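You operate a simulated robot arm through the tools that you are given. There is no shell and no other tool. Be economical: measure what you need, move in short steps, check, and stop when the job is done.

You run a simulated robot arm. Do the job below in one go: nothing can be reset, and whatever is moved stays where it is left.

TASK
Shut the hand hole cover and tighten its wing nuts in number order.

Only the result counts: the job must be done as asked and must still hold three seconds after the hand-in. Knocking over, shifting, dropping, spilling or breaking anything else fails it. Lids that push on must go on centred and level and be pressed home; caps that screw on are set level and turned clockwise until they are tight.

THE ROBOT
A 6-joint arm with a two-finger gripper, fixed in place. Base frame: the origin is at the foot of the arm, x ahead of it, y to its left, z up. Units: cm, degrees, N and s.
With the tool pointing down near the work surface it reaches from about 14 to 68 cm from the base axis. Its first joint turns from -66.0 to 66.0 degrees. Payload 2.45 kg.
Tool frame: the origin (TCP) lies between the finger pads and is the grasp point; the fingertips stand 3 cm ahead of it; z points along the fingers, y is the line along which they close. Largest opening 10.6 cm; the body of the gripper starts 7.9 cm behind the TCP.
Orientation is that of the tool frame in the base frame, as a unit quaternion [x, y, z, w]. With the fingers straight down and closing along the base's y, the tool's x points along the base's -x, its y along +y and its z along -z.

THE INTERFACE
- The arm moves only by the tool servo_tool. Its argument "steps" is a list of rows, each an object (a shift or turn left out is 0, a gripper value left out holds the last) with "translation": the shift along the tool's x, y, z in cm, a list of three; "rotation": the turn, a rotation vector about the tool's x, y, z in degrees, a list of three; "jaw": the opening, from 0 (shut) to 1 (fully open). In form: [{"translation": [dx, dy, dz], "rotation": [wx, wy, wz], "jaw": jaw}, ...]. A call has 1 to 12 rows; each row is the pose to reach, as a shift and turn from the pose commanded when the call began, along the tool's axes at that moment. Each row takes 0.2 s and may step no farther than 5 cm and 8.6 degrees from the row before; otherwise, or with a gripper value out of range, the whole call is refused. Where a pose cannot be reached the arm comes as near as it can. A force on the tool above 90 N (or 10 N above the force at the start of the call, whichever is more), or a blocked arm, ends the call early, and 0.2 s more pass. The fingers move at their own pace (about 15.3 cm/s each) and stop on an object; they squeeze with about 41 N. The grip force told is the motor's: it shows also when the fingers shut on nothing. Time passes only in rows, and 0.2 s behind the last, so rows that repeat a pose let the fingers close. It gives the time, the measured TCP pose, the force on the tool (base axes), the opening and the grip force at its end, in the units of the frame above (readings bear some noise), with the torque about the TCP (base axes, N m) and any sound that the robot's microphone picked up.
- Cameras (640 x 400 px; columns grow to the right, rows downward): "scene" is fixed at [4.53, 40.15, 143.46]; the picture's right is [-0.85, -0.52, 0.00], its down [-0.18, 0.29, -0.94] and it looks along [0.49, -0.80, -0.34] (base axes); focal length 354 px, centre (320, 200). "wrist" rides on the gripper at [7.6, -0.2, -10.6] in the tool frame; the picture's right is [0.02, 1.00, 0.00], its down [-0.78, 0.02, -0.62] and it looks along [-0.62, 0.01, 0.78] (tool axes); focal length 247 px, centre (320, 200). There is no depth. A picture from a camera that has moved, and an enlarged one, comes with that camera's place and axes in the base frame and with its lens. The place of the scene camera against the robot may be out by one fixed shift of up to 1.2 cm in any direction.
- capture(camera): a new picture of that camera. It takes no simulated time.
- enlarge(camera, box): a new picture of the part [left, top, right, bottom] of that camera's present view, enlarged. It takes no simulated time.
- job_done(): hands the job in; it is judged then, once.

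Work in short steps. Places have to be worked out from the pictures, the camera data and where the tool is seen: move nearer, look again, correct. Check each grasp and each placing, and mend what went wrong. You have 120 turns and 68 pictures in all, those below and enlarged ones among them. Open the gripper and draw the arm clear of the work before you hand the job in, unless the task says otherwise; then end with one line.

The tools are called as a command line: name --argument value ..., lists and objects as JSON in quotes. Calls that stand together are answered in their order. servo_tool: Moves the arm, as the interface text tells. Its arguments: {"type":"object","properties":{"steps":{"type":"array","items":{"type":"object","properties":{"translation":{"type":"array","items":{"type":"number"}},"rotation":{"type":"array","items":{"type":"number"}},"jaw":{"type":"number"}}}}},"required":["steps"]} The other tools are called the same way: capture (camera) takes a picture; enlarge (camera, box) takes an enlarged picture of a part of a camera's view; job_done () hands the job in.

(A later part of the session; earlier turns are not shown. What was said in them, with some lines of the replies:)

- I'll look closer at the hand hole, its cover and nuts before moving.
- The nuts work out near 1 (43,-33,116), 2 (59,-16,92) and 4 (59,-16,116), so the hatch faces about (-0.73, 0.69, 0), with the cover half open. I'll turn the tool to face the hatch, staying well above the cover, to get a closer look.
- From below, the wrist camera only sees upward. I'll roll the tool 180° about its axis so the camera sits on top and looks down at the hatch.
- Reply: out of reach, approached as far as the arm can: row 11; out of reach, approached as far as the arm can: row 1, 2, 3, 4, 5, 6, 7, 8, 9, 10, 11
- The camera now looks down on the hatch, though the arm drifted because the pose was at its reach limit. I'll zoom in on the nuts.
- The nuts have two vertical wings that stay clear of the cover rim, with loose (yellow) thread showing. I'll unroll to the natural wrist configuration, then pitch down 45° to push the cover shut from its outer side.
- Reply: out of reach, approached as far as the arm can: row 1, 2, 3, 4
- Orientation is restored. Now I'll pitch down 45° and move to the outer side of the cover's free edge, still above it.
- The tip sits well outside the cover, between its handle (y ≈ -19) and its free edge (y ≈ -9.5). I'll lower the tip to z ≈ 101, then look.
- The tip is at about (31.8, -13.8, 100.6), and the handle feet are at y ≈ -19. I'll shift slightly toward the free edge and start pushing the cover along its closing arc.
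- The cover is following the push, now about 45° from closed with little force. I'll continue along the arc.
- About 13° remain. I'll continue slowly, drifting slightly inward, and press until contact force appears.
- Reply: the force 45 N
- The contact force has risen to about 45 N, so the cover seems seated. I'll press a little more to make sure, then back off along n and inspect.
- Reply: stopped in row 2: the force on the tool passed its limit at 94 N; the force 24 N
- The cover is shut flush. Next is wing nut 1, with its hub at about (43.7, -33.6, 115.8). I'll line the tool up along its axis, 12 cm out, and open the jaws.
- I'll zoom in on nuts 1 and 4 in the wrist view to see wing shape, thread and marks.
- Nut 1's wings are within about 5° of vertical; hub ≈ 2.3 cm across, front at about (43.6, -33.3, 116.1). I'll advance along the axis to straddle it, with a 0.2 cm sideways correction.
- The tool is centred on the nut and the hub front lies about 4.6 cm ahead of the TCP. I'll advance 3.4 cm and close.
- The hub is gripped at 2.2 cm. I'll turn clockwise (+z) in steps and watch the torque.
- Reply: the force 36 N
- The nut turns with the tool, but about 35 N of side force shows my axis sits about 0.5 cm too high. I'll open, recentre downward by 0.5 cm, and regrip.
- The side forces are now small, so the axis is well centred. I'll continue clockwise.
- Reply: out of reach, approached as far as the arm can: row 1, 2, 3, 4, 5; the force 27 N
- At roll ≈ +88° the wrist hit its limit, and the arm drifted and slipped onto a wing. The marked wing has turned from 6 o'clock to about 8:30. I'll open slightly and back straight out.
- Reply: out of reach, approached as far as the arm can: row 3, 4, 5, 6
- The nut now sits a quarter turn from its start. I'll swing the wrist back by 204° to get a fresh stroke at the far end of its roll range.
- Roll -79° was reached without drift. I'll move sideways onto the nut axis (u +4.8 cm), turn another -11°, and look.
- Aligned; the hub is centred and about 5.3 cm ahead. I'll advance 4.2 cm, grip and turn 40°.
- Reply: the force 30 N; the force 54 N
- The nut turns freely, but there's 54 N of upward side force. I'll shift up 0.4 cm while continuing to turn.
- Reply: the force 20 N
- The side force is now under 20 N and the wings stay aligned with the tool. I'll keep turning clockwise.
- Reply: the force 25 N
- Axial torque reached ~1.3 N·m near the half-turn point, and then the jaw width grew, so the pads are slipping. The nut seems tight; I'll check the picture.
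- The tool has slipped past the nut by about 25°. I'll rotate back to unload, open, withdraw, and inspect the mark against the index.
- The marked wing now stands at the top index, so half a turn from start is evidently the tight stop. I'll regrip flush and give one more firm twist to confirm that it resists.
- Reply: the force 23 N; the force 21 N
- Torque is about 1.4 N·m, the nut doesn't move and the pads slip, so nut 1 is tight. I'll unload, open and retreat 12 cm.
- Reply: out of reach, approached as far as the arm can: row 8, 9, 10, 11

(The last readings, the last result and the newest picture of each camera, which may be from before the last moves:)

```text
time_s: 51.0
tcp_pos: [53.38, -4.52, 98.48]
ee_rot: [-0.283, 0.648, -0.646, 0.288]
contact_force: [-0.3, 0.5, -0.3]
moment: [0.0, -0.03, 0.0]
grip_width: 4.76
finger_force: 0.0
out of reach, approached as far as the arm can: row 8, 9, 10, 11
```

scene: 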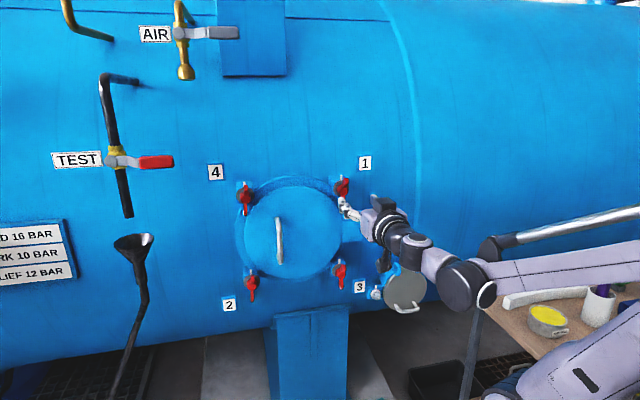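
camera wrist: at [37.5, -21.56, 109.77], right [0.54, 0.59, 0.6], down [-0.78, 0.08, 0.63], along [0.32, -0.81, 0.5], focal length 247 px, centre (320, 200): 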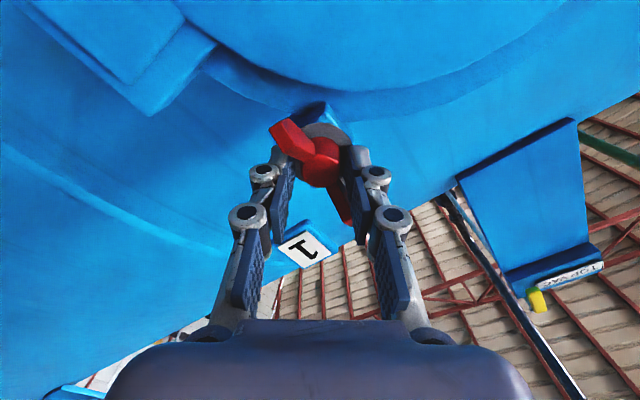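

The pose at z ≈ 92.6 with this roll couldn't be reached, so the arm stopped at about (53.4, -4.5, 98.5). I'll look before adjusting.

capture --camera "wrist"

capture --camera "scene"

```text
32 pictures are left
camera wrist: at [40.28, -2.98, 98.63], right [-0.01, -0.01, -1.0], down [0.07, 1.0, -0.01], along [1.0, -0.07, -0.01], focal length 247 px, centre (320, 200)
```

wrist: 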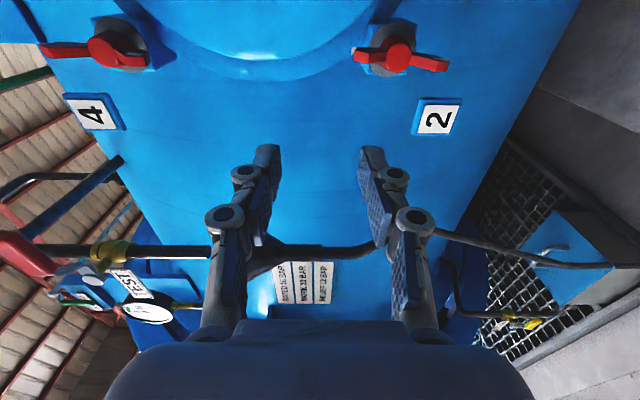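

```text
31 pictures are left
```

scene: 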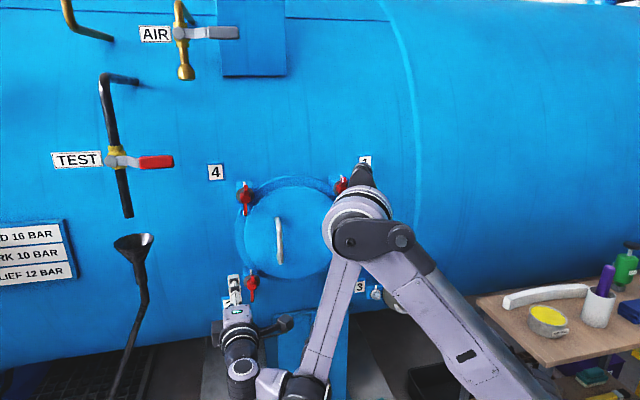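

From here nut 2's hub works out at about (59.1, -15.8, 92.5). I'll shift in small steps onto its axis at this roll and see whether it's reachable closer in.

servo_tool --steps '[{"translation": [1.5, 1, 0]}, {"translation": [3, 2, 0]}, {"translation": [4.6, 3, 0]}, {"translation": [4.6, 4.5, 0.5]}, {"translation": [4.6, 5.9, 1]}]'

```text
time_s: 52.2
tcp_pos: [55.53, -7.8, 97.21]
ee_rot: [-0.283, 0.648, -0.645, 0.289]
contact_force: [0.3, 0.1, 0.0]
moment: [-0.03, 0.0, 0.01]
grip_width: 4.76
finger_force: 0.0
out of reach, approached as far as the arm can: row 1, 2, 3, 4, 5
```

Close-in positions look reachable, but the standoff is too near the base. The wings are vertical here, so I'll roll to about -175° first to straddle them, leaving a full half-turn stroke.

servo_tool --steps '[{"rotation": [0, 0, -8.5]}, {"rotation": [0, 0, -17]}, {"rotation": [0, 0, -25.5]}, {"rotation": [0, 0, -34]}, {"rotation": [0, 0, -42.5]}, {"rotation": [0, 0, -51]}, {"rotation": [0, 0, -59.5]}, {"rotation": [0, 0, -68]}, {"rotation": [0, 0, -76.5]}, {"rotation": [0, 0, -85]}]'

capture --camera "wrist"

```text
time_s: 54.4
tcp_pos: [55.86, -7.64, 96.99]
ee_rot: [0.647, -0.285, 0.671, 0.223]
contact_force: [-0.6, 0.2, 0.2]
moment: [-0.01, 0.01, -0.04]
grip_width: 4.78
finger_force: 0.1
```

```text
30 pictures are left
camera wrist: at [47.58, -0.96, 104.7], right [-0.67, -0.74, -0.07], down [-0.42, 0.46, -0.78], along [0.61, -0.49, -0.62], focal length 247 px, centre (320, 200)
```

wrist: 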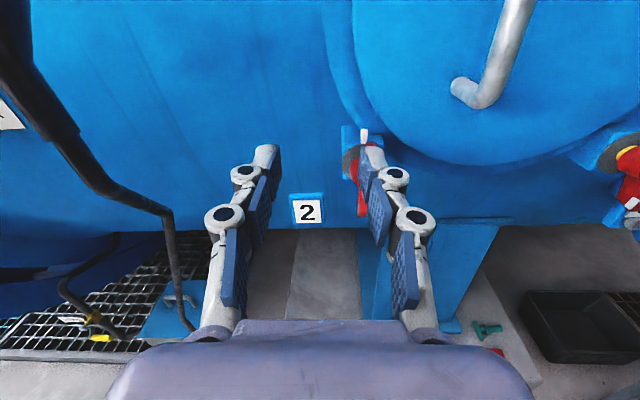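

Roll -175° works here. Now I'll shift onto the nut 2 axis (u -3.7, z -4.4), keeping tips in front of the wings.

servo_tool --steps '[{"translation": [-1.3, 1.3, 0]}, {"translation": [-2.7, 2.7, 0]}, {"translation": [-4.06, 4.07, 0]}]'

capture --camera "wrist"

```text
time_s: 55.2
tcp_pos: [56.75, -9.73, 96.08]
ee_rot: [0.647, -0.286, 0.67, 0.224]
contact_force: [-0.6, 0.5, 0.6]
moment: [0.04, 0.01, -0.02]
grip_width: 4.78
finger_force: 0.1
out of reach, approached as far as the arm can: row 1, 2, 3
```

```text
29 pictures are left
camera wrist: at [48.57, -2.98, 103.69], right [-0.67, -0.74, -0.07], down [-0.42, 0.46, -0.78], along [0.61, -0.49, -0.62], focal length 247 px, centre (320, 200)
```

wrist: 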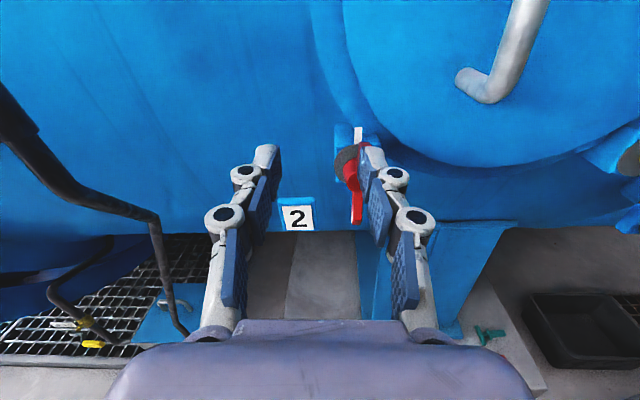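

The arm is sliding along a limit: a level tool puts the wrist too close to the shoulder at this low height. Tilting the tool down 20° raises the wrist, so I'll test whether nut 2's axis is then reachable.

servo_tool --steps '[{"rotation": [0, -7, 0], "translation": [0, 0, -1]}, {"rotation": [0, -14, 0], "translation": [0, 0, -1]}, {"rotation": [0, -20, 0], "translation": [0, 0, -1]}, {"rotation": [0, -20, 0], "translation": [-0.4, 1.5, -1]}, {"rotation": [0, -20, 0], "translation": [-0.75, 2.94, -1]}]'

capture --camera "wrist"

```text
time_s: 56.4
tcp_pos: [54.11, -11.03, 95.04]
ee_rot: [0.754, -0.32, 0.548, 0.169]
contact_force: [0.3, -0.9, -0.1]
moment: [0.03, 0.01, 0.01]
grip_width: 4.78
finger_force: 0.1
```

```text
28 pictures are left
camera wrist: at [48.15, -6.72, 105.71], right [-0.66, -0.74, -0.08], down [-0.61, 0.6, -0.52], along [0.43, -0.3, -0.85], focal length 247 px, centre (320, 200)
```

wrist: 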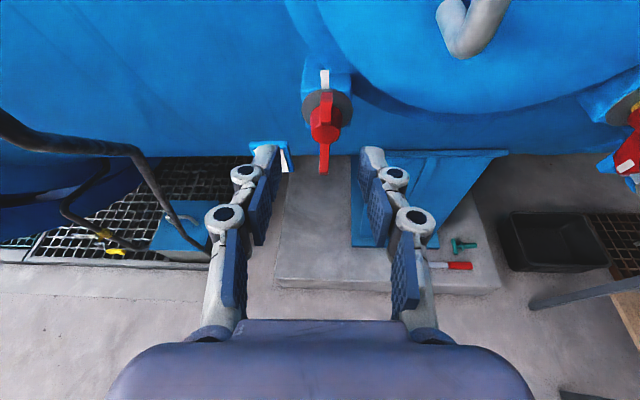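

With a 20° tilt it's reachable; the hub reads (59.1, -15.8, 92.8), well centred. I'll advance onto the nut and level the tilt out to about 8° while closing in.

servo_tool --steps '[{"translation": [-0.06, 0.13, 2.0], "rotation": [-2.5, 0, 0]}, {"translation": [-0.12, 0.26, 4.0], "rotation": [-2.5, 4, 0]}, {"translation": [-0.18, 0.39, 6.13], "rotation": [-2.5, 8, 0]}, {"translation": [-0.18, 0.39, 6.13], "rotation": [-2.5, 12, 0]}]'

capture --camera "wrist"

```text
time_s: 57.4
tcp_pos: [58.05, -14.97, 92.64]
ee_rot: [0.688, -0.312, 0.618, 0.218]
contact_force: [-0.6, -0.6, -0.7]
moment: [0.02, 0.0, 0.0]
grip_width: 4.78
finger_force: 0.0
```

```text
27 pictures are left
camera wrist: at [51.06, -8.74, 101.69], right [-0.7, -0.71, -0.07], down [-0.49, 0.54, -0.69], along [0.52, -0.45, -0.72], focal length 247 px, centre (320, 200)
```

wrist: 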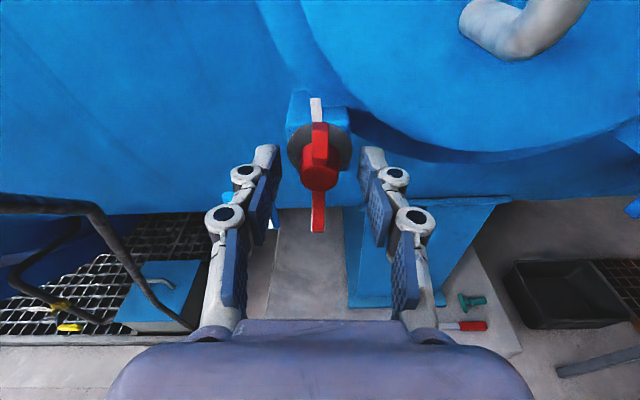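

Tilt 8° is reached with the nut centred between the fingers. I'll try levelling completely.

servo_tool --steps '[{"rotation": [0, 4, 0]}, {"rotation": [0, 8, 0]}]'

```text
time_s: 58.0
tcp_pos: [58.65, -14.91, 93.03]
ee_rot: [0.643, -0.298, 0.663, 0.241]
contact_force: [0.0, 0.0, -0.1]
moment: [-0.01, 0.0, -0.03]
grip_width: 4.79
finger_force: 0.1
out of reach, approached as far as the arm can: row 2
```

Tilt 4° is reachable and level is just beyond reach. I'll settle at 4°, correct the drift, and grip.

servo_tool --steps '[{"rotation": [0, -4, 0], "translation": [-0.39, 0.45, -0.4]}, {"rotation": [0, -4.5, 0], "translation": [-0.39, 0.45, -0.4]}, {"rotation": [0, -4.5, 0], "translation": [-0.39, 0.45, -0.4], "jaw": 0}, {"rotation": [0, -4.5, 0], "translation": [-0.39, 0.45, -0.4]}, {"rotation": [0, -4.5, 0], "translation": [-0.39, 0.45, -0.4]}]'

```text
time_s: 59.2
tcp_pos: [58.09, -14.88, 92.73]
ee_rot: [0.669, -0.306, 0.638, 0.227]
contact_force: [1.1, 6.6, 1.6]
moment: [0.41, 0.37, 0.2]
grip_width: 2.17
finger_force: 45.4
```

Gripped at 2.17 cm with little side force. Now I'll turn clockwise 40°.

servo_tool --steps '[{"rotation": [0, 0, 8]}, {"rotation": [0, 0, 16]}, {"rotation": [0, 0, 24]}, {"rotation": [0, 0, 32]}, {"rotation": [0, 0, 40]}]'

```text
time_s: 60.4
tcp_pos: [58.05, -14.98, 92.6]
ee_rot: [0.524, -0.516, 0.677, -0.005]
contact_force: [0.1, 7.7, 0.8]
moment: [0.46, 0.5, 1.32]
grip_width: 2.16
finger_force: 44.7
```

Low side force; continuing.

servo_tool --steps '[{"rotation": [0, 0, 8]}, {"rotation": [0, 0, 16]}, {"rotation": [0, 0, 24]}, {"rotation": [0, 0, 32]}, {"rotation": [0, 0, 40]}]'

servo_tool --steps '[{"rotation": [0, 0, 8]}, {"rotation": [0, 0, 16]}, {"rotation": [0, 0, 24]}, {"rotation": [0, 0, 32]}, {"rotation": [0, 0, 40]}]'

```text
time_s: 61.6
tcp_pos: [58.16, -14.89, 92.44]
ee_rot: [-0.314, 0.665, -0.635, 0.236]
contact_force: [0.1, 3.1, -6.6]
moment: [-0.05, -0.06, 1.3]
grip_width: 2.2
finger_force: 45.4
```

```text
time_s: 62.8
tcp_pos: [58.14, -14.96, 92.56]
ee_rot: [-0.067, 0.734, -0.515, 0.439]
contact_force: [-6.7, 6.0, -31.1]
moment: [-0.25, -0.18, 0.68]
grip_width: 2.18
finger_force: 44.6
```

Turned 120° so far, with 31 N downward side force. I'll shift down 0.25 cm and keep turning toward the half-turn.

servo_tool --steps '[{"rotation": [0, 0, 8], "translation": [0.14, 0.2, 0]}, {"rotation": [0, 0, 16], "translation": [0.14, 0.2, 0]}, {"rotation": [0, 0, 24], "translation": [0.14, 0.2, 0]}, {"rotation": [0, 0, 32], "translation": [0.14, 0.2, 0]}, {"rotation": [0, 0, 40], "translation": [0.14, 0.2, 0]}]'

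servo_tool --steps '[{"rotation": [0, 0, 7]}, {"rotation": [0, 0, 14]}, {"rotation": [0, 0, 20]}]'

servo_tool --steps '[{"rotation": [0, 0, 5]}, {"rotation": [0, 0, 10]}]'

```text
time_s: 64.0
tcp_pos: [58.06, -14.83, 92.41]
ee_rot: [0.186, 0.711, -0.334, 0.59]
contact_force: [5.6, 0.5, 1.9]
moment: [-0.79, -0.82, 0.35]
grip_width: 2.18
finger_force: 44.1
```

```text
time_s: 64.8
tcp_pos: [58.2, -14.81, 92.36]
ee_rot: [0.304, 0.669, -0.227, 0.639]
contact_force: [4.1, 5.8, 0.1]
moment: [-1.27, 0.48, 0.15]
grip_width: 2.21
finger_force: 44.8
```

```text
time_s: 65.4
tcp_pos: [58.23, -14.81, 92.26]
ee_rot: [0.364, 0.64, -0.17, 0.655]
contact_force: [6.6, 10.1, -12.8]
moment: [-0.55, 1.33, 0.29]
grip_width: 2.54
finger_force: 44.6
```

Torque reached ~1.3 N·m and the pads are slipping at the half-turn, as with nut 1. One more small twist, then I'll unload, open, and back off.

servo_tool --steps '[{"rotation": [0, 0, 4]}, {"rotation": [0, 0, 7]}]'

servo_tool --steps '[{"jaw": 0.32}, {"rotation": [0, 0, -8], "jaw": 0.45}, {"rotation": [0, 0, -16]}, {"rotation": [0, 0, -19]}]'

enlarge --camera "scene" --box '[230, 260, 280, 310]'

```text
time_s: 66.0
tcp_pos: [58.31, -14.82, 92.49]
ee_rot: [0.399, 0.617, -0.131, 0.665]
contact_force: [12.8, 10.3, -0.2]
moment: [-0.75, 0.68, 0.46]
grip_width: 2.72
finger_force: 44.6
```

```text
time_s: 67.0
tcp_pos: [58.01, -15.04, 92.32]
ee_rot: [0.294, 0.674, -0.239, 0.634]
contact_force: [0.8, 0.4, -0.1]
moment: [0.02, 0.01, 0.02]
grip_width: 4.78
finger_force: 0.1
```

```text
8.00 times, centred on (255, 285) of scene
camera zoom: at [4.53, 40.15, 143.46], right [-0.85, -0.52, 0.0], down [-0.18, 0.29, -0.94], along [0.49, -0.8, -0.34], focal length 2834 px, centre (840, -480)
```

zoom: 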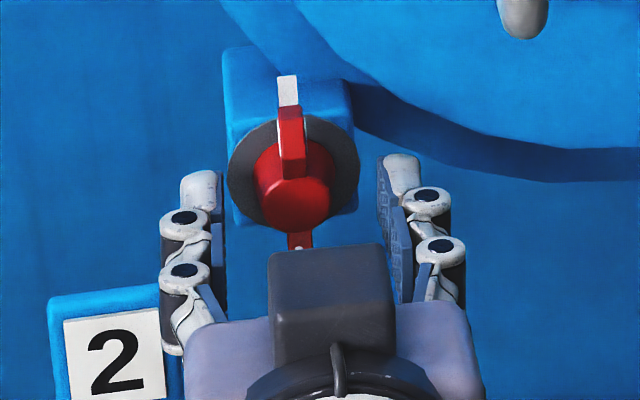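

Nut 2's mark now meets its index, so it's tight. Nut 3 is too low and near for a level tool, so I'll push its wing around with closed fingertips at a ~35° tilt. First I'll retreat from nut 2 while tilting.

servo_tool --steps '[{"translation": [0, 0, -2], "rotation": [0, 6, 0]}, {"translation": [0, 0, -4], "rotation": [0, 12, 0]}, {"translation": [-0.7, -0.1, -6], "rotation": [0, 18, -1]}, {"translation": [-1.5, -0.1, -8], "rotation": [0, 24, -2]}, {"translation": [-2.2, -0.17, -10], "rotation": [0, 30, -3]}]'

```text
time_s: 68.2
tcp_pos: [51.12, -8.27, 95.31]
ee_rot: [0.329, 0.823, -0.171, 0.431]
contact_force: [0.2, -0.6, 0.1]
moment: [-0.02, -0.04, -0.02]
grip_width: 4.76
finger_force: 0.0
```

Now I'll move sideways to nut 3 at a safe standoff, closing the fingers.

servo_tool --steps '[{"translation": [-0.66, -4.46, -0.35], "jaw": 0}, {"translation": [-1.3, -8.9, -0.7]}, {"translation": [-2, -13.4, -1.06]}, {"translation": [-2.64, -17.8, -1.4]}, {"translation": [-3.3, -22.3, -1.77]}]'

capture --camera "wrist"

```text
time_s: 69.4
tcp_pos: [35.91, -24.92, 99.09]
ee_rot: [0.329, 0.822, -0.171, 0.433]
contact_force: [0.3, 0.0, 0.4]
moment: [0.02, 0.02, 0.01]
grip_width: 0.0
finger_force: 28.2
```

```text
25 pictures are left
camera wrist: at [26.3, -15.93, 98.89], right [0.68, 0.73, -0.01], down [-0.04, 0.06, 1.0], along [0.73, -0.68, 0.07], focal length 247 px, centre (320, 200)
```

wrist: 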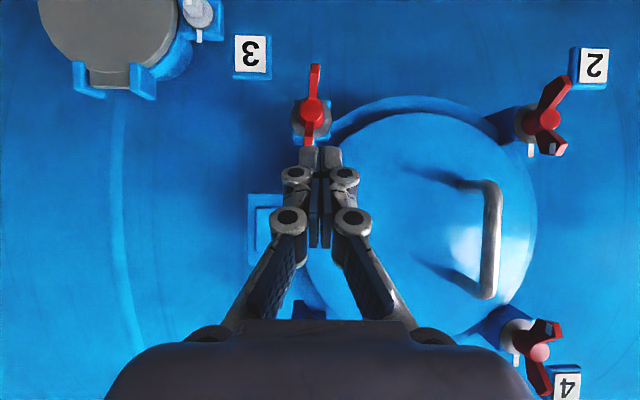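

I have a clear view: nut 3's hub is at about (43.3, -33.0, 92.1), wings ~4.3 cm long and flared forward. I'll bring the closed fingertips to the +u side of its top wing, 3.2 cm above the axis.

servo_tool --steps '[{"translation": [-1, 1.1, 2.6]}, {"translation": [-2, 1.12, 5.3]}, {"translation": [-2.94, 1.12, 7.93]}]'

enlarge --camera "wrist" --box '[220, 60, 420, 200]'

```text
time_s: 70.2
tcp_pos: [42.5, -29.55, 97.01]
ee_rot: [0.328, 0.823, -0.171, 0.432]
contact_force: [1.3, 0.3, 0.3]
moment: [-0.01, -0.01, 0.05]
grip_width: 0.0
finger_force: 28.7
```

```text
2.86 times, centred on (320, 130) of wrist
camera zoom: at [33.02, -20.78, 96.7], right [0.68, 0.73, -0.02], down [-0.04, 0.06, 1.0], along [0.73, -0.68, 0.07], focal length 706 px, centre (320, 400)
```

zoom: 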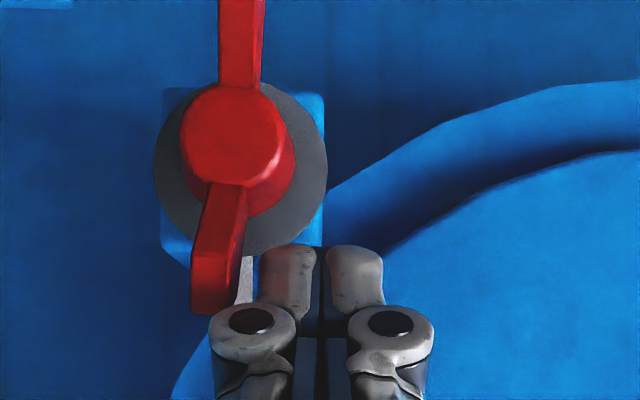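

The fingertips are beside the top wing without contact. I'll push it clockwise along a 3.2 cm arc to about 3 o'clock.

servo_tool --steps '[{"translation": [-0.12, -1.1, -0.09]}, {"translation": [-0.25, -2.27, -0.17]}, {"translation": [-0.04, -3.15, -0.03]}, {"translation": [0.25, -3.99, 0.17]}, {"translation": [0.78, -4.65, 0.54]}, {"translation": [1.4, -5.17, 0.97]}]'

capture --camera "wrist"

```text
time_s: 71.6
tcp_pos: [38.97, -33.39, 95.25]
ee_rot: [0.329, 0.823, -0.171, 0.431]
contact_force: [0.3, -0.5, 0.3]
moment: [0.02, 0.0, 0.01]
grip_width: 0.0
finger_force: 28.1
```

```text
23 pictures are left
camera wrist: at [29.43, -24.49, 94.93], right [0.68, 0.73, -0.01], down [-0.04, 0.06, 1.0], along [0.73, -0.68, 0.07], focal length 247 px, centre (320, 200)
```

wrist: 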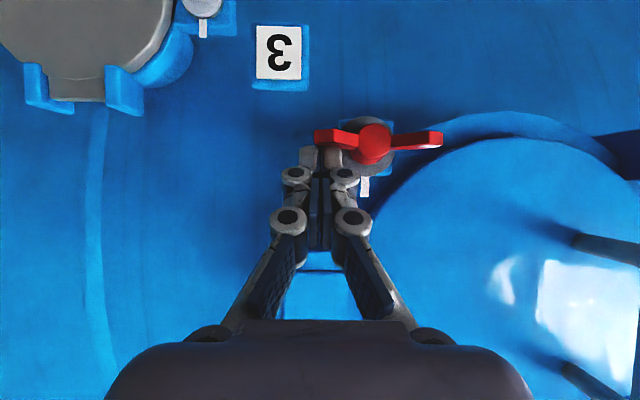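

Works nicely: wings are horizontal now. I'll continue pushing downward around the arc.

servo_tool --steps '[{"translation": [0.74, -0.2, 0.51]}, {"translation": [1.48, -0.32, 1.03]}, {"translation": [2.22, -0.1, 1.54]}, {"translation": [2.88, 0.3, 2.0]}]'

capture --camera "wrist"

```text
time_s: 72.6
tcp_pos: [39.14, -33.11, 91.67]
ee_rot: [0.329, 0.823, -0.171, 0.431]
contact_force: [0.2, 0.0, 0.9]
moment: [-0.02, -0.01, -0.02]
grip_width: 0.0
finger_force: 28.3
```

```text
22 pictures are left
camera wrist: at [29.6, -24.27, 91.37], right [0.68, 0.73, -0.02], down [-0.04, 0.06, 1.0], along [0.73, -0.68, 0.07], focal length 247 px, centre (320, 200)
```

wrist: 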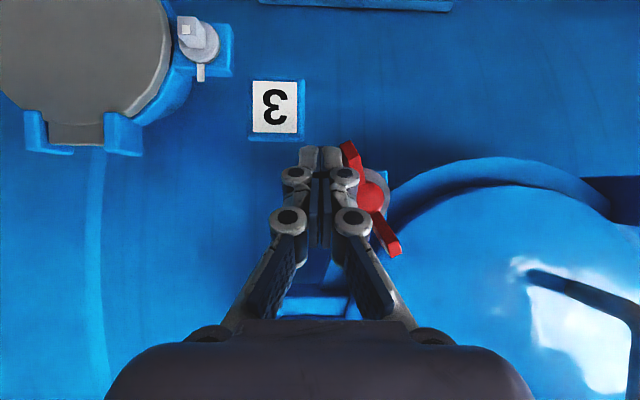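

The nut is at about 150°. I'll push a bit further toward +u, then retreat for the final grip.

servo_tool --steps '[{"translation": [0.3, 0.35, 0.2]}, {"translation": [0.55, 0.7, 0.38]}]'

servo_tool --steps '[{"translation": [-1.0, -0.6, -1.0]}, {"translation": [-3, -1.0, -4]}, {"translation": [-6, -1, -8], "jaw": 0.3}, {"translation": [-8, 1, -9], "jaw": 0.45}]'

capture --camera "wrist"

```text
time_s: 73.2
tcp_pos: [39.81, -32.61, 90.92]
ee_rot: [0.329, 0.823, -0.171, 0.432]
contact_force: [0.4, -0.4, 0.6]
moment: [-0.02, 0.0, 0.01]
grip_width: 0.0
finger_force: 28.3
```

```text
time_s: 74.2
tcp_pos: [38.26, -29.93, 102.65]
ee_rot: [0.328, 0.823, -0.17, 0.432]
contact_force: [0.5, 0.0, -0.5]
moment: [-0.01, 0.03, 0.0]
grip_width: 4.78
finger_force: 0.2
```

```text
21 pictures are left
camera wrist: at [28.68, -21.1, 102.34], right [0.68, 0.73, -0.02], down [-0.04, 0.06, 1.0], along [0.73, -0.68, 0.07], focal length 247 px, centre (320, 200)
```

wrist: 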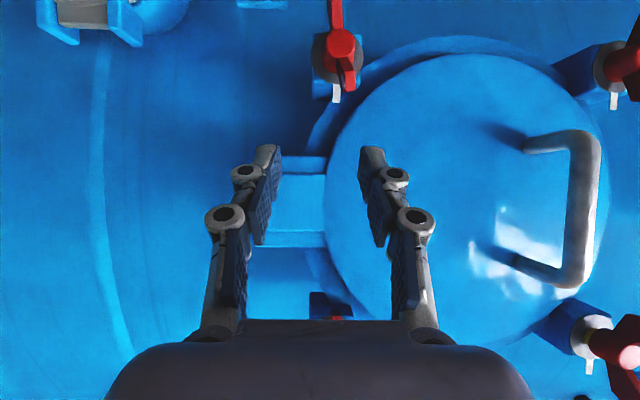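

The nut is about 15° short of the half-turn. I'll align the open fingers with the wing plane (rotating -15° about the nut axis) and move in to straddle the hub.

servo_tool --steps '[{"translation": [3, 1.2, 0.6], "rotation": [4.3, 0, -6.1]}, {"translation": [6.05, 2.4, 1.2], "rotation": [8.6, 0, -12.3]}, {"translation": [6.05, 2.0, 4], "rotation": [8.6, 0, -12.3]}, {"translation": [6.07, 1.6, 7], "rotation": [8.6, 0, -12.3]}]'

capture --camera "wrist"

```text
time_s: 75.2
tcp_pos: [40.9, -30.39, 93.56]
ee_rot: [0.269, 0.838, -0.277, 0.385]
contact_force: [-0.6, -0.4, -0.2]
moment: [0.0, -0.01, 0.01]
grip_width: 4.8
finger_force: 0.1
```

```text
20 pictures are left
camera wrist: at [31.32, -21.55, 93.36], right [0.65, 0.71, -0.27], down [0.14, 0.24, 0.96], along [0.74, -0.67, 0.06], focal length 247 px, centre (320, 200)
```

wrist: 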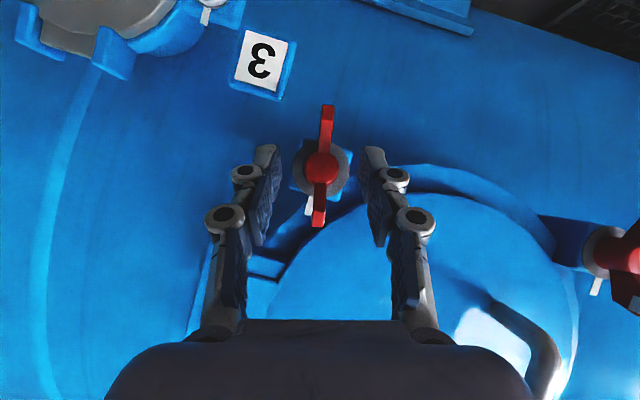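

Well aligned. I'll move in the last 2.7 cm and grip.

servo_tool --steps '[{"translation": [-0.06, 0.08, 1.4]}, {"translation": [-0.12, 0.16, 2.74]}, {"translation": [-0.12, 0.16, 2.74], "jaw": 0}, {"translation": [-0.12, 0.16, 2.74]}, {"translation": [-0.12, 0.16, 2.74]}]'

servo_tool --steps '[{"rotation": [-4, 0, 5.7]}, {"rotation": [-8, 0, 11.5]}]'

servo_tool --steps '[{"rotation": [-2.9, 0, 4.1]}, {"rotation": [-5.7, 0, 8.2]}]'

```text
time_s: 76.4
tcp_pos: [42.51, -32.22, 92.24]
ee_rot: [0.27, 0.838, -0.277, 0.385]
contact_force: [-1.3, 0.8, -1.2]
moment: [-0.51, -0.54, -0.32]
grip_width: 2.13
finger_force: 45.3
```

```text
time_s: 77.0
tcp_pos: [42.5, -32.19, 92.25]
ee_rot: [0.326, 0.824, -0.178, 0.428]
contact_force: [-3.1, -8.9, -6.7]
moment: [-0.53, -0.54, -0.5]
grip_width: 2.12
finger_force: 44.7
```

```text
time_s: 77.6
tcp_pos: [42.51, -32.31, 92.35]
ee_rot: [0.361, 0.807, -0.108, 0.456]
contact_force: [-11.0, -10.1, -3.3]
moment: [-0.6, 1.07, -0.96]
grip_width: 2.29
finger_force: 44.6
```

Torque is rising (~1.2 N·m). I'll twist on until the pads slip.

servo_tool --steps '[{"rotation": [-2.9, 0, 4.1]}, {"rotation": [-5.7, 0, 8.2]}]'

servo_tool --steps '[{"rotation": [-2.3, 0, 3.3]}, {"rotation": [-4.6, 0, 6.6]}]'

enlarge --camera "wrist" --box '[220, 40, 420, 240]'

```text
time_s: 78.2
tcp_pos: [42.59, -32.25, 92.31]
ee_rot: [0.394, 0.784, -0.033, 0.479]
contact_force: [-12.6, -12.0, -7.2]
moment: [-0.19, 1.25, -0.87]
grip_width: 2.61
finger_force: 45.4
```

```text
time_s: 78.8
tcp_pos: [42.49, -32.18, 92.44]
ee_rot: [0.42, 0.759, 0.024, 0.497]
contact_force: [-13.4, -10.6, -1.1]
moment: [-0.97, 0.59, -1.02]
grip_width: 2.78
finger_force: 44.7
```

```text
2.00 times, centred on (320, 140) of wrist
camera zoom: at [33.07, -23.27, 91.95], right [0.61, 0.66, 0.44], down [-0.35, -0.27, 0.9], along [0.71, -0.7, 0.07], focal length 494 px, centre (320, 320)
```

zoom: 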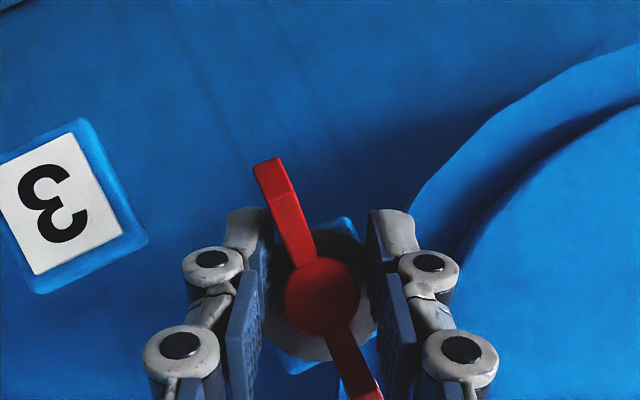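

The nut stands at the half-turn stop while the tool slips past, so nut 3 is tight. I'll rotate back, open, and retreat along the tool axis.

servo_tool --steps '[{"jaw": 0.34}, {"rotation": [4.6, 0, -6.6], "jaw": 0.45}, {"rotation": [9.2, 0, -13.1]}, {"rotation": [13.7, 0, -19.7]}, {"rotation": [13.7, 0, -19.7]}]'

servo_tool --steps '[{"translation": [0, 0, -3]}, {"translation": [0, 0, -7]}, {"translation": [0, 0, -11]}]'

capture --camera "wrist"

```text
time_s: 80.0
tcp_pos: [42.53, -32.1, 92.28]
ee_rot: [0.341, 0.818, -0.15, 0.439]
contact_force: [-0.3, -0.8, 0.2]
moment: [0.05, -0.02, 0.01]
grip_width: 4.76
finger_force: 0.0
```

```text
time_s: 80.8
tcp_pos: [35.81, -26.0, 98.78]
ee_rot: [0.34, 0.818, -0.149, 0.44]
contact_force: [-0.1, 0.9, -0.2]
moment: [0.03, 0.02, 0.01]
grip_width: 4.77
finger_force: 0.0
```

```text
18 pictures are left
camera wrist: at [26.23, -17.15, 98.51], right [0.68, 0.73, 0.04], down [-0.07, 0.02, 1.0], along [0.73, -0.68, 0.07], focal length 247 px, centre (320, 200)
```

wrist: 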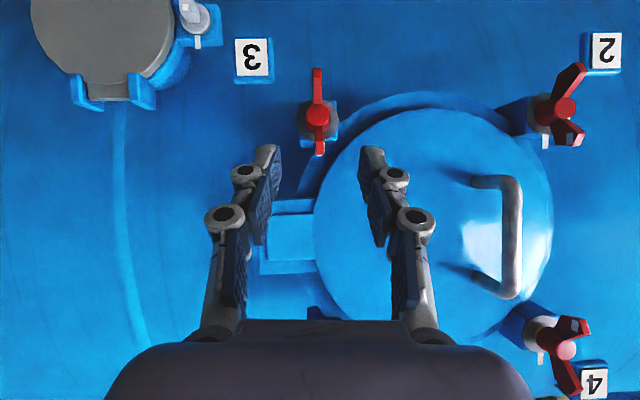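

Nuts 1–3 are done, with nut 3's mark up. I'll move to nut 4 (about u 28.1, z 116), levelling the tool while staying in front of the handle.

servo_tool --steps '[{"translation": [-1, 2, -3.5], "rotation": [0, -5, 0]}, {"translation": [-3, 5.5, -5.2], "rotation": [0, -10, 0]}, {"translation": [-5, 9.3, -6.5], "rotation": [0, -15, 0]}, {"translation": [-7, 13, -7.4], "rotation": [0, -20, 0]}, {"translation": [-8.9, 16.7, -8.2], "rotation": [0, -25, 0]}, {"translation": [-10.7, 20.4, -9], "rotation": [0, -30, 0]}, {"translation": [-12.5, 24.1, -9.8], "rotation": [0, -34.7, 0]}]'

servo_tool --steps '[{"rotation": [0, 0, -8.5]}, {"rotation": [0, 0, -17]}, {"rotation": [0, 0, -25.5]}, {"rotation": [0, 0, -34]}, {"rotation": [0, 0, -42.5]}, {"rotation": [0, 0, -51]}, {"rotation": [0, 0, -59.5]}, {"rotation": [0, 0, -68]}, {"rotation": [0, 0, -76.5]}, {"rotation": [0, 0, -85]}, {"rotation": [0, 0, -90]}]'

servo_tool --steps '[{"rotation": [0, 0, -8.5]}, {"rotation": [0, 0, -17]}, {"rotation": [0, 0, -25.5]}, {"rotation": [0, 0, -34]}, {"rotation": [0, 0, -42.5]}, {"rotation": [0, 0, -51]}, {"rotation": [0, 0, -59.5]}, {"rotation": [0, 0, -68]}, {"rotation": [0, 0, -76.5]}, {"rotation": [0, 0, -82]}]'

capture --camera "wrist"

```text
time_s: 82.4
tcp_pos: [51.13, -8.88, 115.74]
ee_rot: [0.28, 0.648, -0.244, 0.665]
contact_force: [-0.3, -0.1, 0.6]
moment: [0.0, -0.01, -0.04]
grip_width: 4.76
finger_force: 0.1
```

```text
time_s: 84.8
tcp_pos: [51.11, -8.76, 115.82]
ee_rot: [-0.262, 0.657, -0.642, 0.297]
contact_force: [1.3, 0.0, 0.3]
moment: [-0.04, -0.01, -0.01]
grip_width: 4.77
finger_force: 0.1
```

```text
time_s: 87.0
tcp_pos: [51.14, -8.74, 115.85]
ee_rot: [0.629, -0.323, 0.679, 0.198]
contact_force: [0.3, 0.1, -0.5]
moment: [0.0, 0.0, 0.0]
grip_width: 4.77
finger_force: 0.0
```

```text
17 pictures are left
camera wrist: at [42.53, -2.34, 123.28], right [-0.68, -0.71, -0.17], down [-0.36, 0.52, -0.77], along [0.64, -0.46, -0.61], focal length 247 px, centre (320, 200)
```

wrist: 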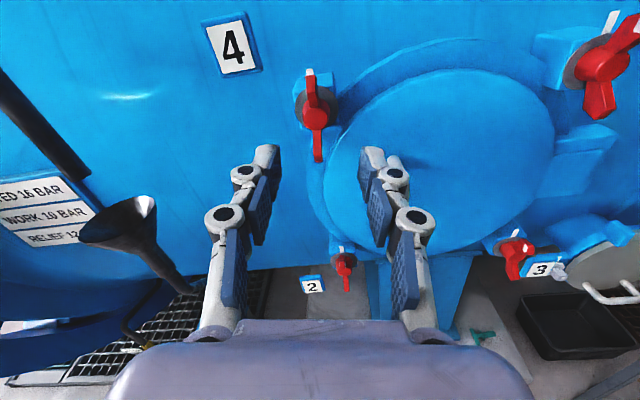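

Nut 4's hub reads about (59.2, -15.6, 115.8). I'll correct the roll by -6° and u by +0.25, and advance to check alignment.

servo_tool --steps '[{"translation": [0, -0.25, 2], "rotation": [0, 0, -6]}, {"translation": [0, -0.25, 4.2], "rotation": [0, 0, -6]}, {"translation": [0, -0.25, 6.2], "rotation": [0, 0, -6]}]'

capture --camera "wrist"

```text
time_s: 87.8
tcp_pos: [55.87, -12.87, 115.85]
ee_rot: [0.644, -0.291, 0.668, 0.232]
contact_force: [0.4, -0.7, 0.3]
moment: [0.0, 0.01, -0.02]
grip_width: 4.77
finger_force: 0.1
```

```text
16 pictures are left
camera wrist: at [47.77, -5.9, 123.4], right [-0.69, -0.72, -0.07], down [-0.41, 0.47, -0.78], along [0.6, -0.51, -0.62], focal length 247 px, centre (320, 200)
```

wrist: 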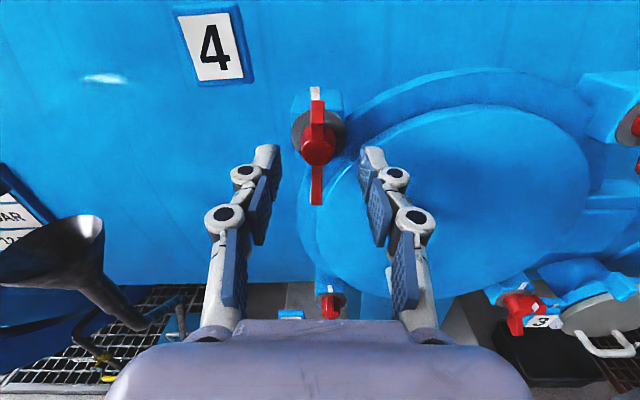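

Centred, with the hub about 4.6 cm ahead. I'll advance 3.4 cm and grip.

servo_tool --steps '[{"translation": [0, -0.1, 1.7]}, {"translation": [0, -0.1, 3.4]}, {"translation": [0, -0.1, 3.4], "jaw": 0}, {"translation": [0, -0.1, 3.4]}, {"translation": [0, -0.1, 3.4]}]'

servo_tool --steps '[{"rotation": [0, 0, 8]}, {"rotation": [0, 0, 16]}, {"rotation": [0, 0, 24]}, {"rotation": [0, 0, 32]}, {"rotation": [0, 0, 40]}]'

```text
time_s: 89.0
tcp_pos: [58.24, -15.08, 115.83]
ee_rot: [0.644, -0.29, 0.668, 0.233]
contact_force: [0.8, 6.0, 1.8]
moment: [0.05, 0.02, -0.07]
grip_width: 2.16
finger_force: 45.4
```

```text
time_s: 90.2
tcp_pos: [58.27, -15.09, 115.78]
ee_rot: [0.504, -0.495, 0.707, -0.012]
contact_force: [-4.7, 3.5, -3.2]
moment: [-0.33, -0.33, -0.71]
grip_width: 2.18
finger_force: 45.0
```

Very little side force. Continuing clockwise.

servo_tool --steps '[{"rotation": [0, 0, 8]}, {"rotation": [0, 0, 16]}, {"rotation": [0, 0, 24]}, {"rotation": [0, 0, 32]}, {"rotation": [0, 0, 40]}]'

servo_tool --steps '[{"rotation": [0, 0, 8]}, {"rotation": [0, 0, 16]}, {"rotation": [0, 0, 24]}, {"rotation": [0, 0, 32]}, {"rotation": [0, 0, 40]}]'

servo_tool --steps '[{"rotation": [0, 0, 8]}, {"rotation": [0, 0, 16]}, {"rotation": [0, 0, 24]}, {"rotation": [0, 0, 32]}, {"rotation": [0, 0, 40]}]'

```text
time_s: 91.4
tcp_pos: [58.22, -15.12, 115.63]
ee_rot: [0.304, -0.638, 0.66, -0.252]
contact_force: [-16.5, -3.0, -23.3]
moment: [0.38, 0.39, -0.1]
grip_width: 2.15
finger_force: 45.1
```

```text
time_s: 92.6
tcp_pos: [58.22, -15.14, 115.7]
ee_rot: [-0.066, 0.706, -0.533, 0.463]
contact_force: [-11.7, -4.2, -31.2]
moment: [0.35, 0.4, -0.24]
grip_width: 2.13
finger_force: 44.6
```

```text
time_s: 93.8
tcp_pos: [58.27, -15.09, 115.71]
ee_rot: [0.176, 0.685, -0.343, 0.618]
contact_force: [-6.0, -2.5, -22.5]
moment: [0.11, 0.11, -0.13]
grip_width: 2.19
finger_force: 45.1
```

Turned 160°. Now the last degrees until it resists and slips.

servo_tool --steps '[{"rotation": [0, 0, 7]}, {"rotation": [0, 0, 14]}, {"rotation": [0, 0, 20]}]'

servo_tool --steps '[{"rotation": [0, 0, 5]}, {"rotation": [0, 0, 10]}]'

servo_tool --steps '[{"rotation": [0, 0, 4]}, {"rotation": [0, 0, 8]}]'

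```text
time_s: 94.6
tcp_pos: [58.42, -15.03, 115.75]
ee_rot: [0.292, 0.644, -0.231, 0.668]
contact_force: [-2.7, -2.6, -18.7]
moment: [-0.47, 0.99, -0.23]
grip_width: 2.26
finger_force: 44.6
```

```text
time_s: 95.2
tcp_pos: [58.24, -15.19, 115.98]
ee_rot: [0.345, 0.615, -0.176, 0.687]
contact_force: [-1.8, -8.6, 9.3]
moment: [-1.22, 0.54, -0.39]
grip_width: 2.54
finger_force: 44.7
```

```text
time_s: 95.8
tcp_pos: [58.27, -15.06, 115.86]
ee_rot: [0.389, 0.59, -0.126, 0.696]
contact_force: [-1.8, -11.0, 9.1]
moment: [-1.02, 0.23, -0.66]
grip_width: 2.8
finger_force: 44.8
```

Nut 4 is tight (~1.3 N·m, pads slipping). I'll unload, open, retreat and inspect everything.

servo_tool --steps '[{"jaw": 0.34}, {"rotation": [0, 0, -8], "jaw": 0.45}, {"rotation": [0, 0, -16]}, {"rotation": [0, 0, -20]}, {"rotation": [0, 0, -20], "translation": [0, 0, -3]}, {"rotation": [0, 0, -20], "translation": [0, 0, -7]}, {"rotation": [0, 0, -20], "translation": [0, 0, -11]}, {"rotation": [0, 0, -20], "translation": [-4, 0, -13]}, {"rotation": [0, 0, -20], "translation": [-8, 0, -14]}, {"rotation": [0, 0, -20], "translation": [-12, 0, -14]}]'

enlarge --camera "scene" --box '[210, 160, 370, 310]'

```text
time_s: 98.0
tcp_pos: [45.06, -8.81, 126.78]
ee_rot: [0.28, 0.649, -0.244, 0.664]
contact_force: [0.1, -0.6, 0.1]
moment: [-0.01, 0.04, 0.03]
grip_width: 4.78
finger_force: 0.0
```

```text
2.67 times, centred on (290, 235) of scene
camera zoom: at [4.53, 40.15, 143.46], right [-0.85, -0.52, 0.0], down [-0.18, 0.29, -0.94], along [0.49, -0.8, -0.34], focal length 945 px, centre (400, 107)
```

zoom: 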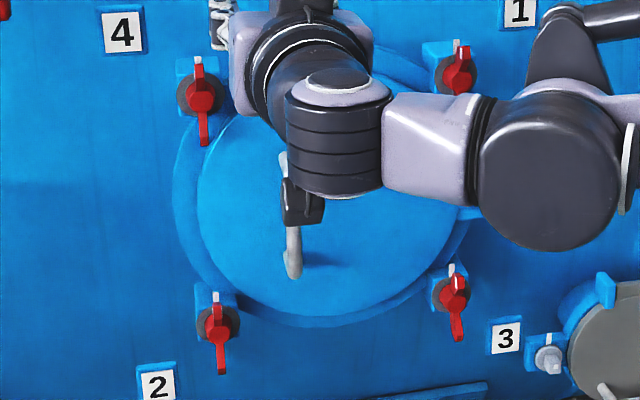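

All four wings stand vertical. I'll check each mark closely.

enlarge --camera "scene" --box '[273, 165, 373, 285]'

enlarge --camera "scene" --box '[230, 170, 270, 220]'

enlarge --camera "scene" --box '[320, 250, 360, 300]'

enlarge --camera "scene" --box '[232, 260, 272, 310]'

enlarge --camera "scene" --box '[325, 165, 365, 205]'

```text
3.33 times, centred on (323, 225) of scene
camera zoom: at [4.53, 40.15, 143.46], right [-0.85, -0.52, 0.0], down [-0.18, 0.29, -0.94], along [0.49, -0.8, -0.34], focal length 1181 px, centre (310, 117)
```

zoom: 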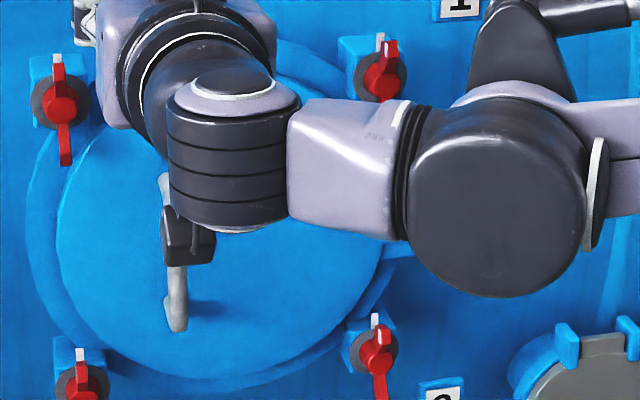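

```text
8.00 times, centred on (250, 195) of scene
camera zoom: at [4.53, 40.15, 143.46], right [-0.85, -0.52, 0.0], down [-0.18, 0.29, -0.94], along [0.49, -0.8, -0.34], focal length 2834 px, centre (880, 240)
```

zoom: 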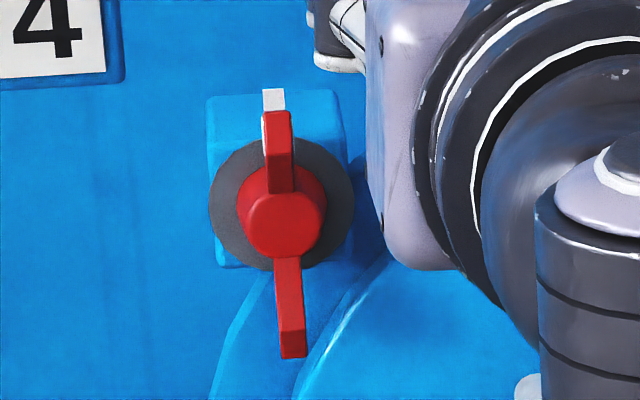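

```text
8.00 times, centred on (340, 275) of scene
camera zoom: at [4.53, 40.15, 143.46], right [-0.85, -0.52, 0.0], down [-0.18, 0.29, -0.94], along [0.49, -0.8, -0.34], focal length 2834 px, centre (160, -400)
```

zoom: 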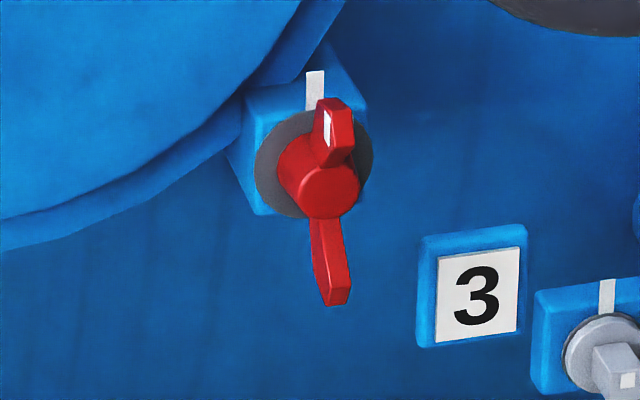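

```text
8.00 times, centred on (252, 285) of scene
camera zoom: at [4.53, 40.15, 143.46], right [-0.85, -0.52, 0.0], down [-0.18, 0.29, -0.94], along [0.49, -0.8, -0.34], focal length 2834 px, centre (864, -480)
```

zoom: 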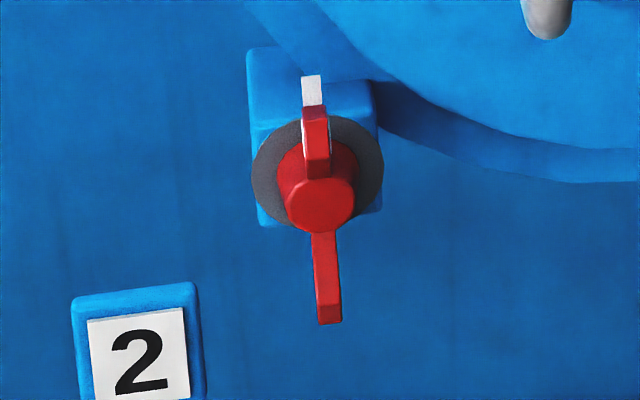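

```text
10.00 times, centred on (345, 185) of scene
camera zoom: at [4.53, 40.15, 143.46], right [-0.85, -0.52, 0.0], down [-0.18, 0.29, -0.94], along [0.49, -0.8, -0.34], focal length 3543 px, centre (70, 350)
```

zoom: 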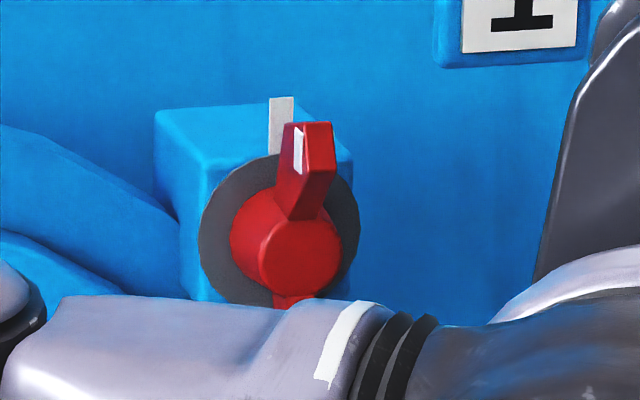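

All four marked wings point to their top indexes, the cover is flush, and the other valves haven't moved. I'll draw the arm a little further clear.

servo_tool --steps '[{"translation": [-2, 0, -3], "jaw": 1}, {"translation": [-4, 0, -5]}, {"translation": [-4, 0, -5]}]'

job_done

```text
time_s: 98.8
tcp_pos: [41.0, -5.66, 130.86]
ee_rot: [0.28, 0.649, -0.243, 0.664]
contact_force: [-0.3, 0.2, 0.3]
moment: [-0.02, 0.0, 0.0]
grip_width: 10.61
finger_force: 0.0
```

```text
The job is handed in.
```

The hand hole cover is shut, and wing nuts 1, 2, 3 and 4 were turned clockwise in that order until they stopped turning (about 1.2–1.4 N·m); each mark points to its index, and the arm is open and clear of the work.
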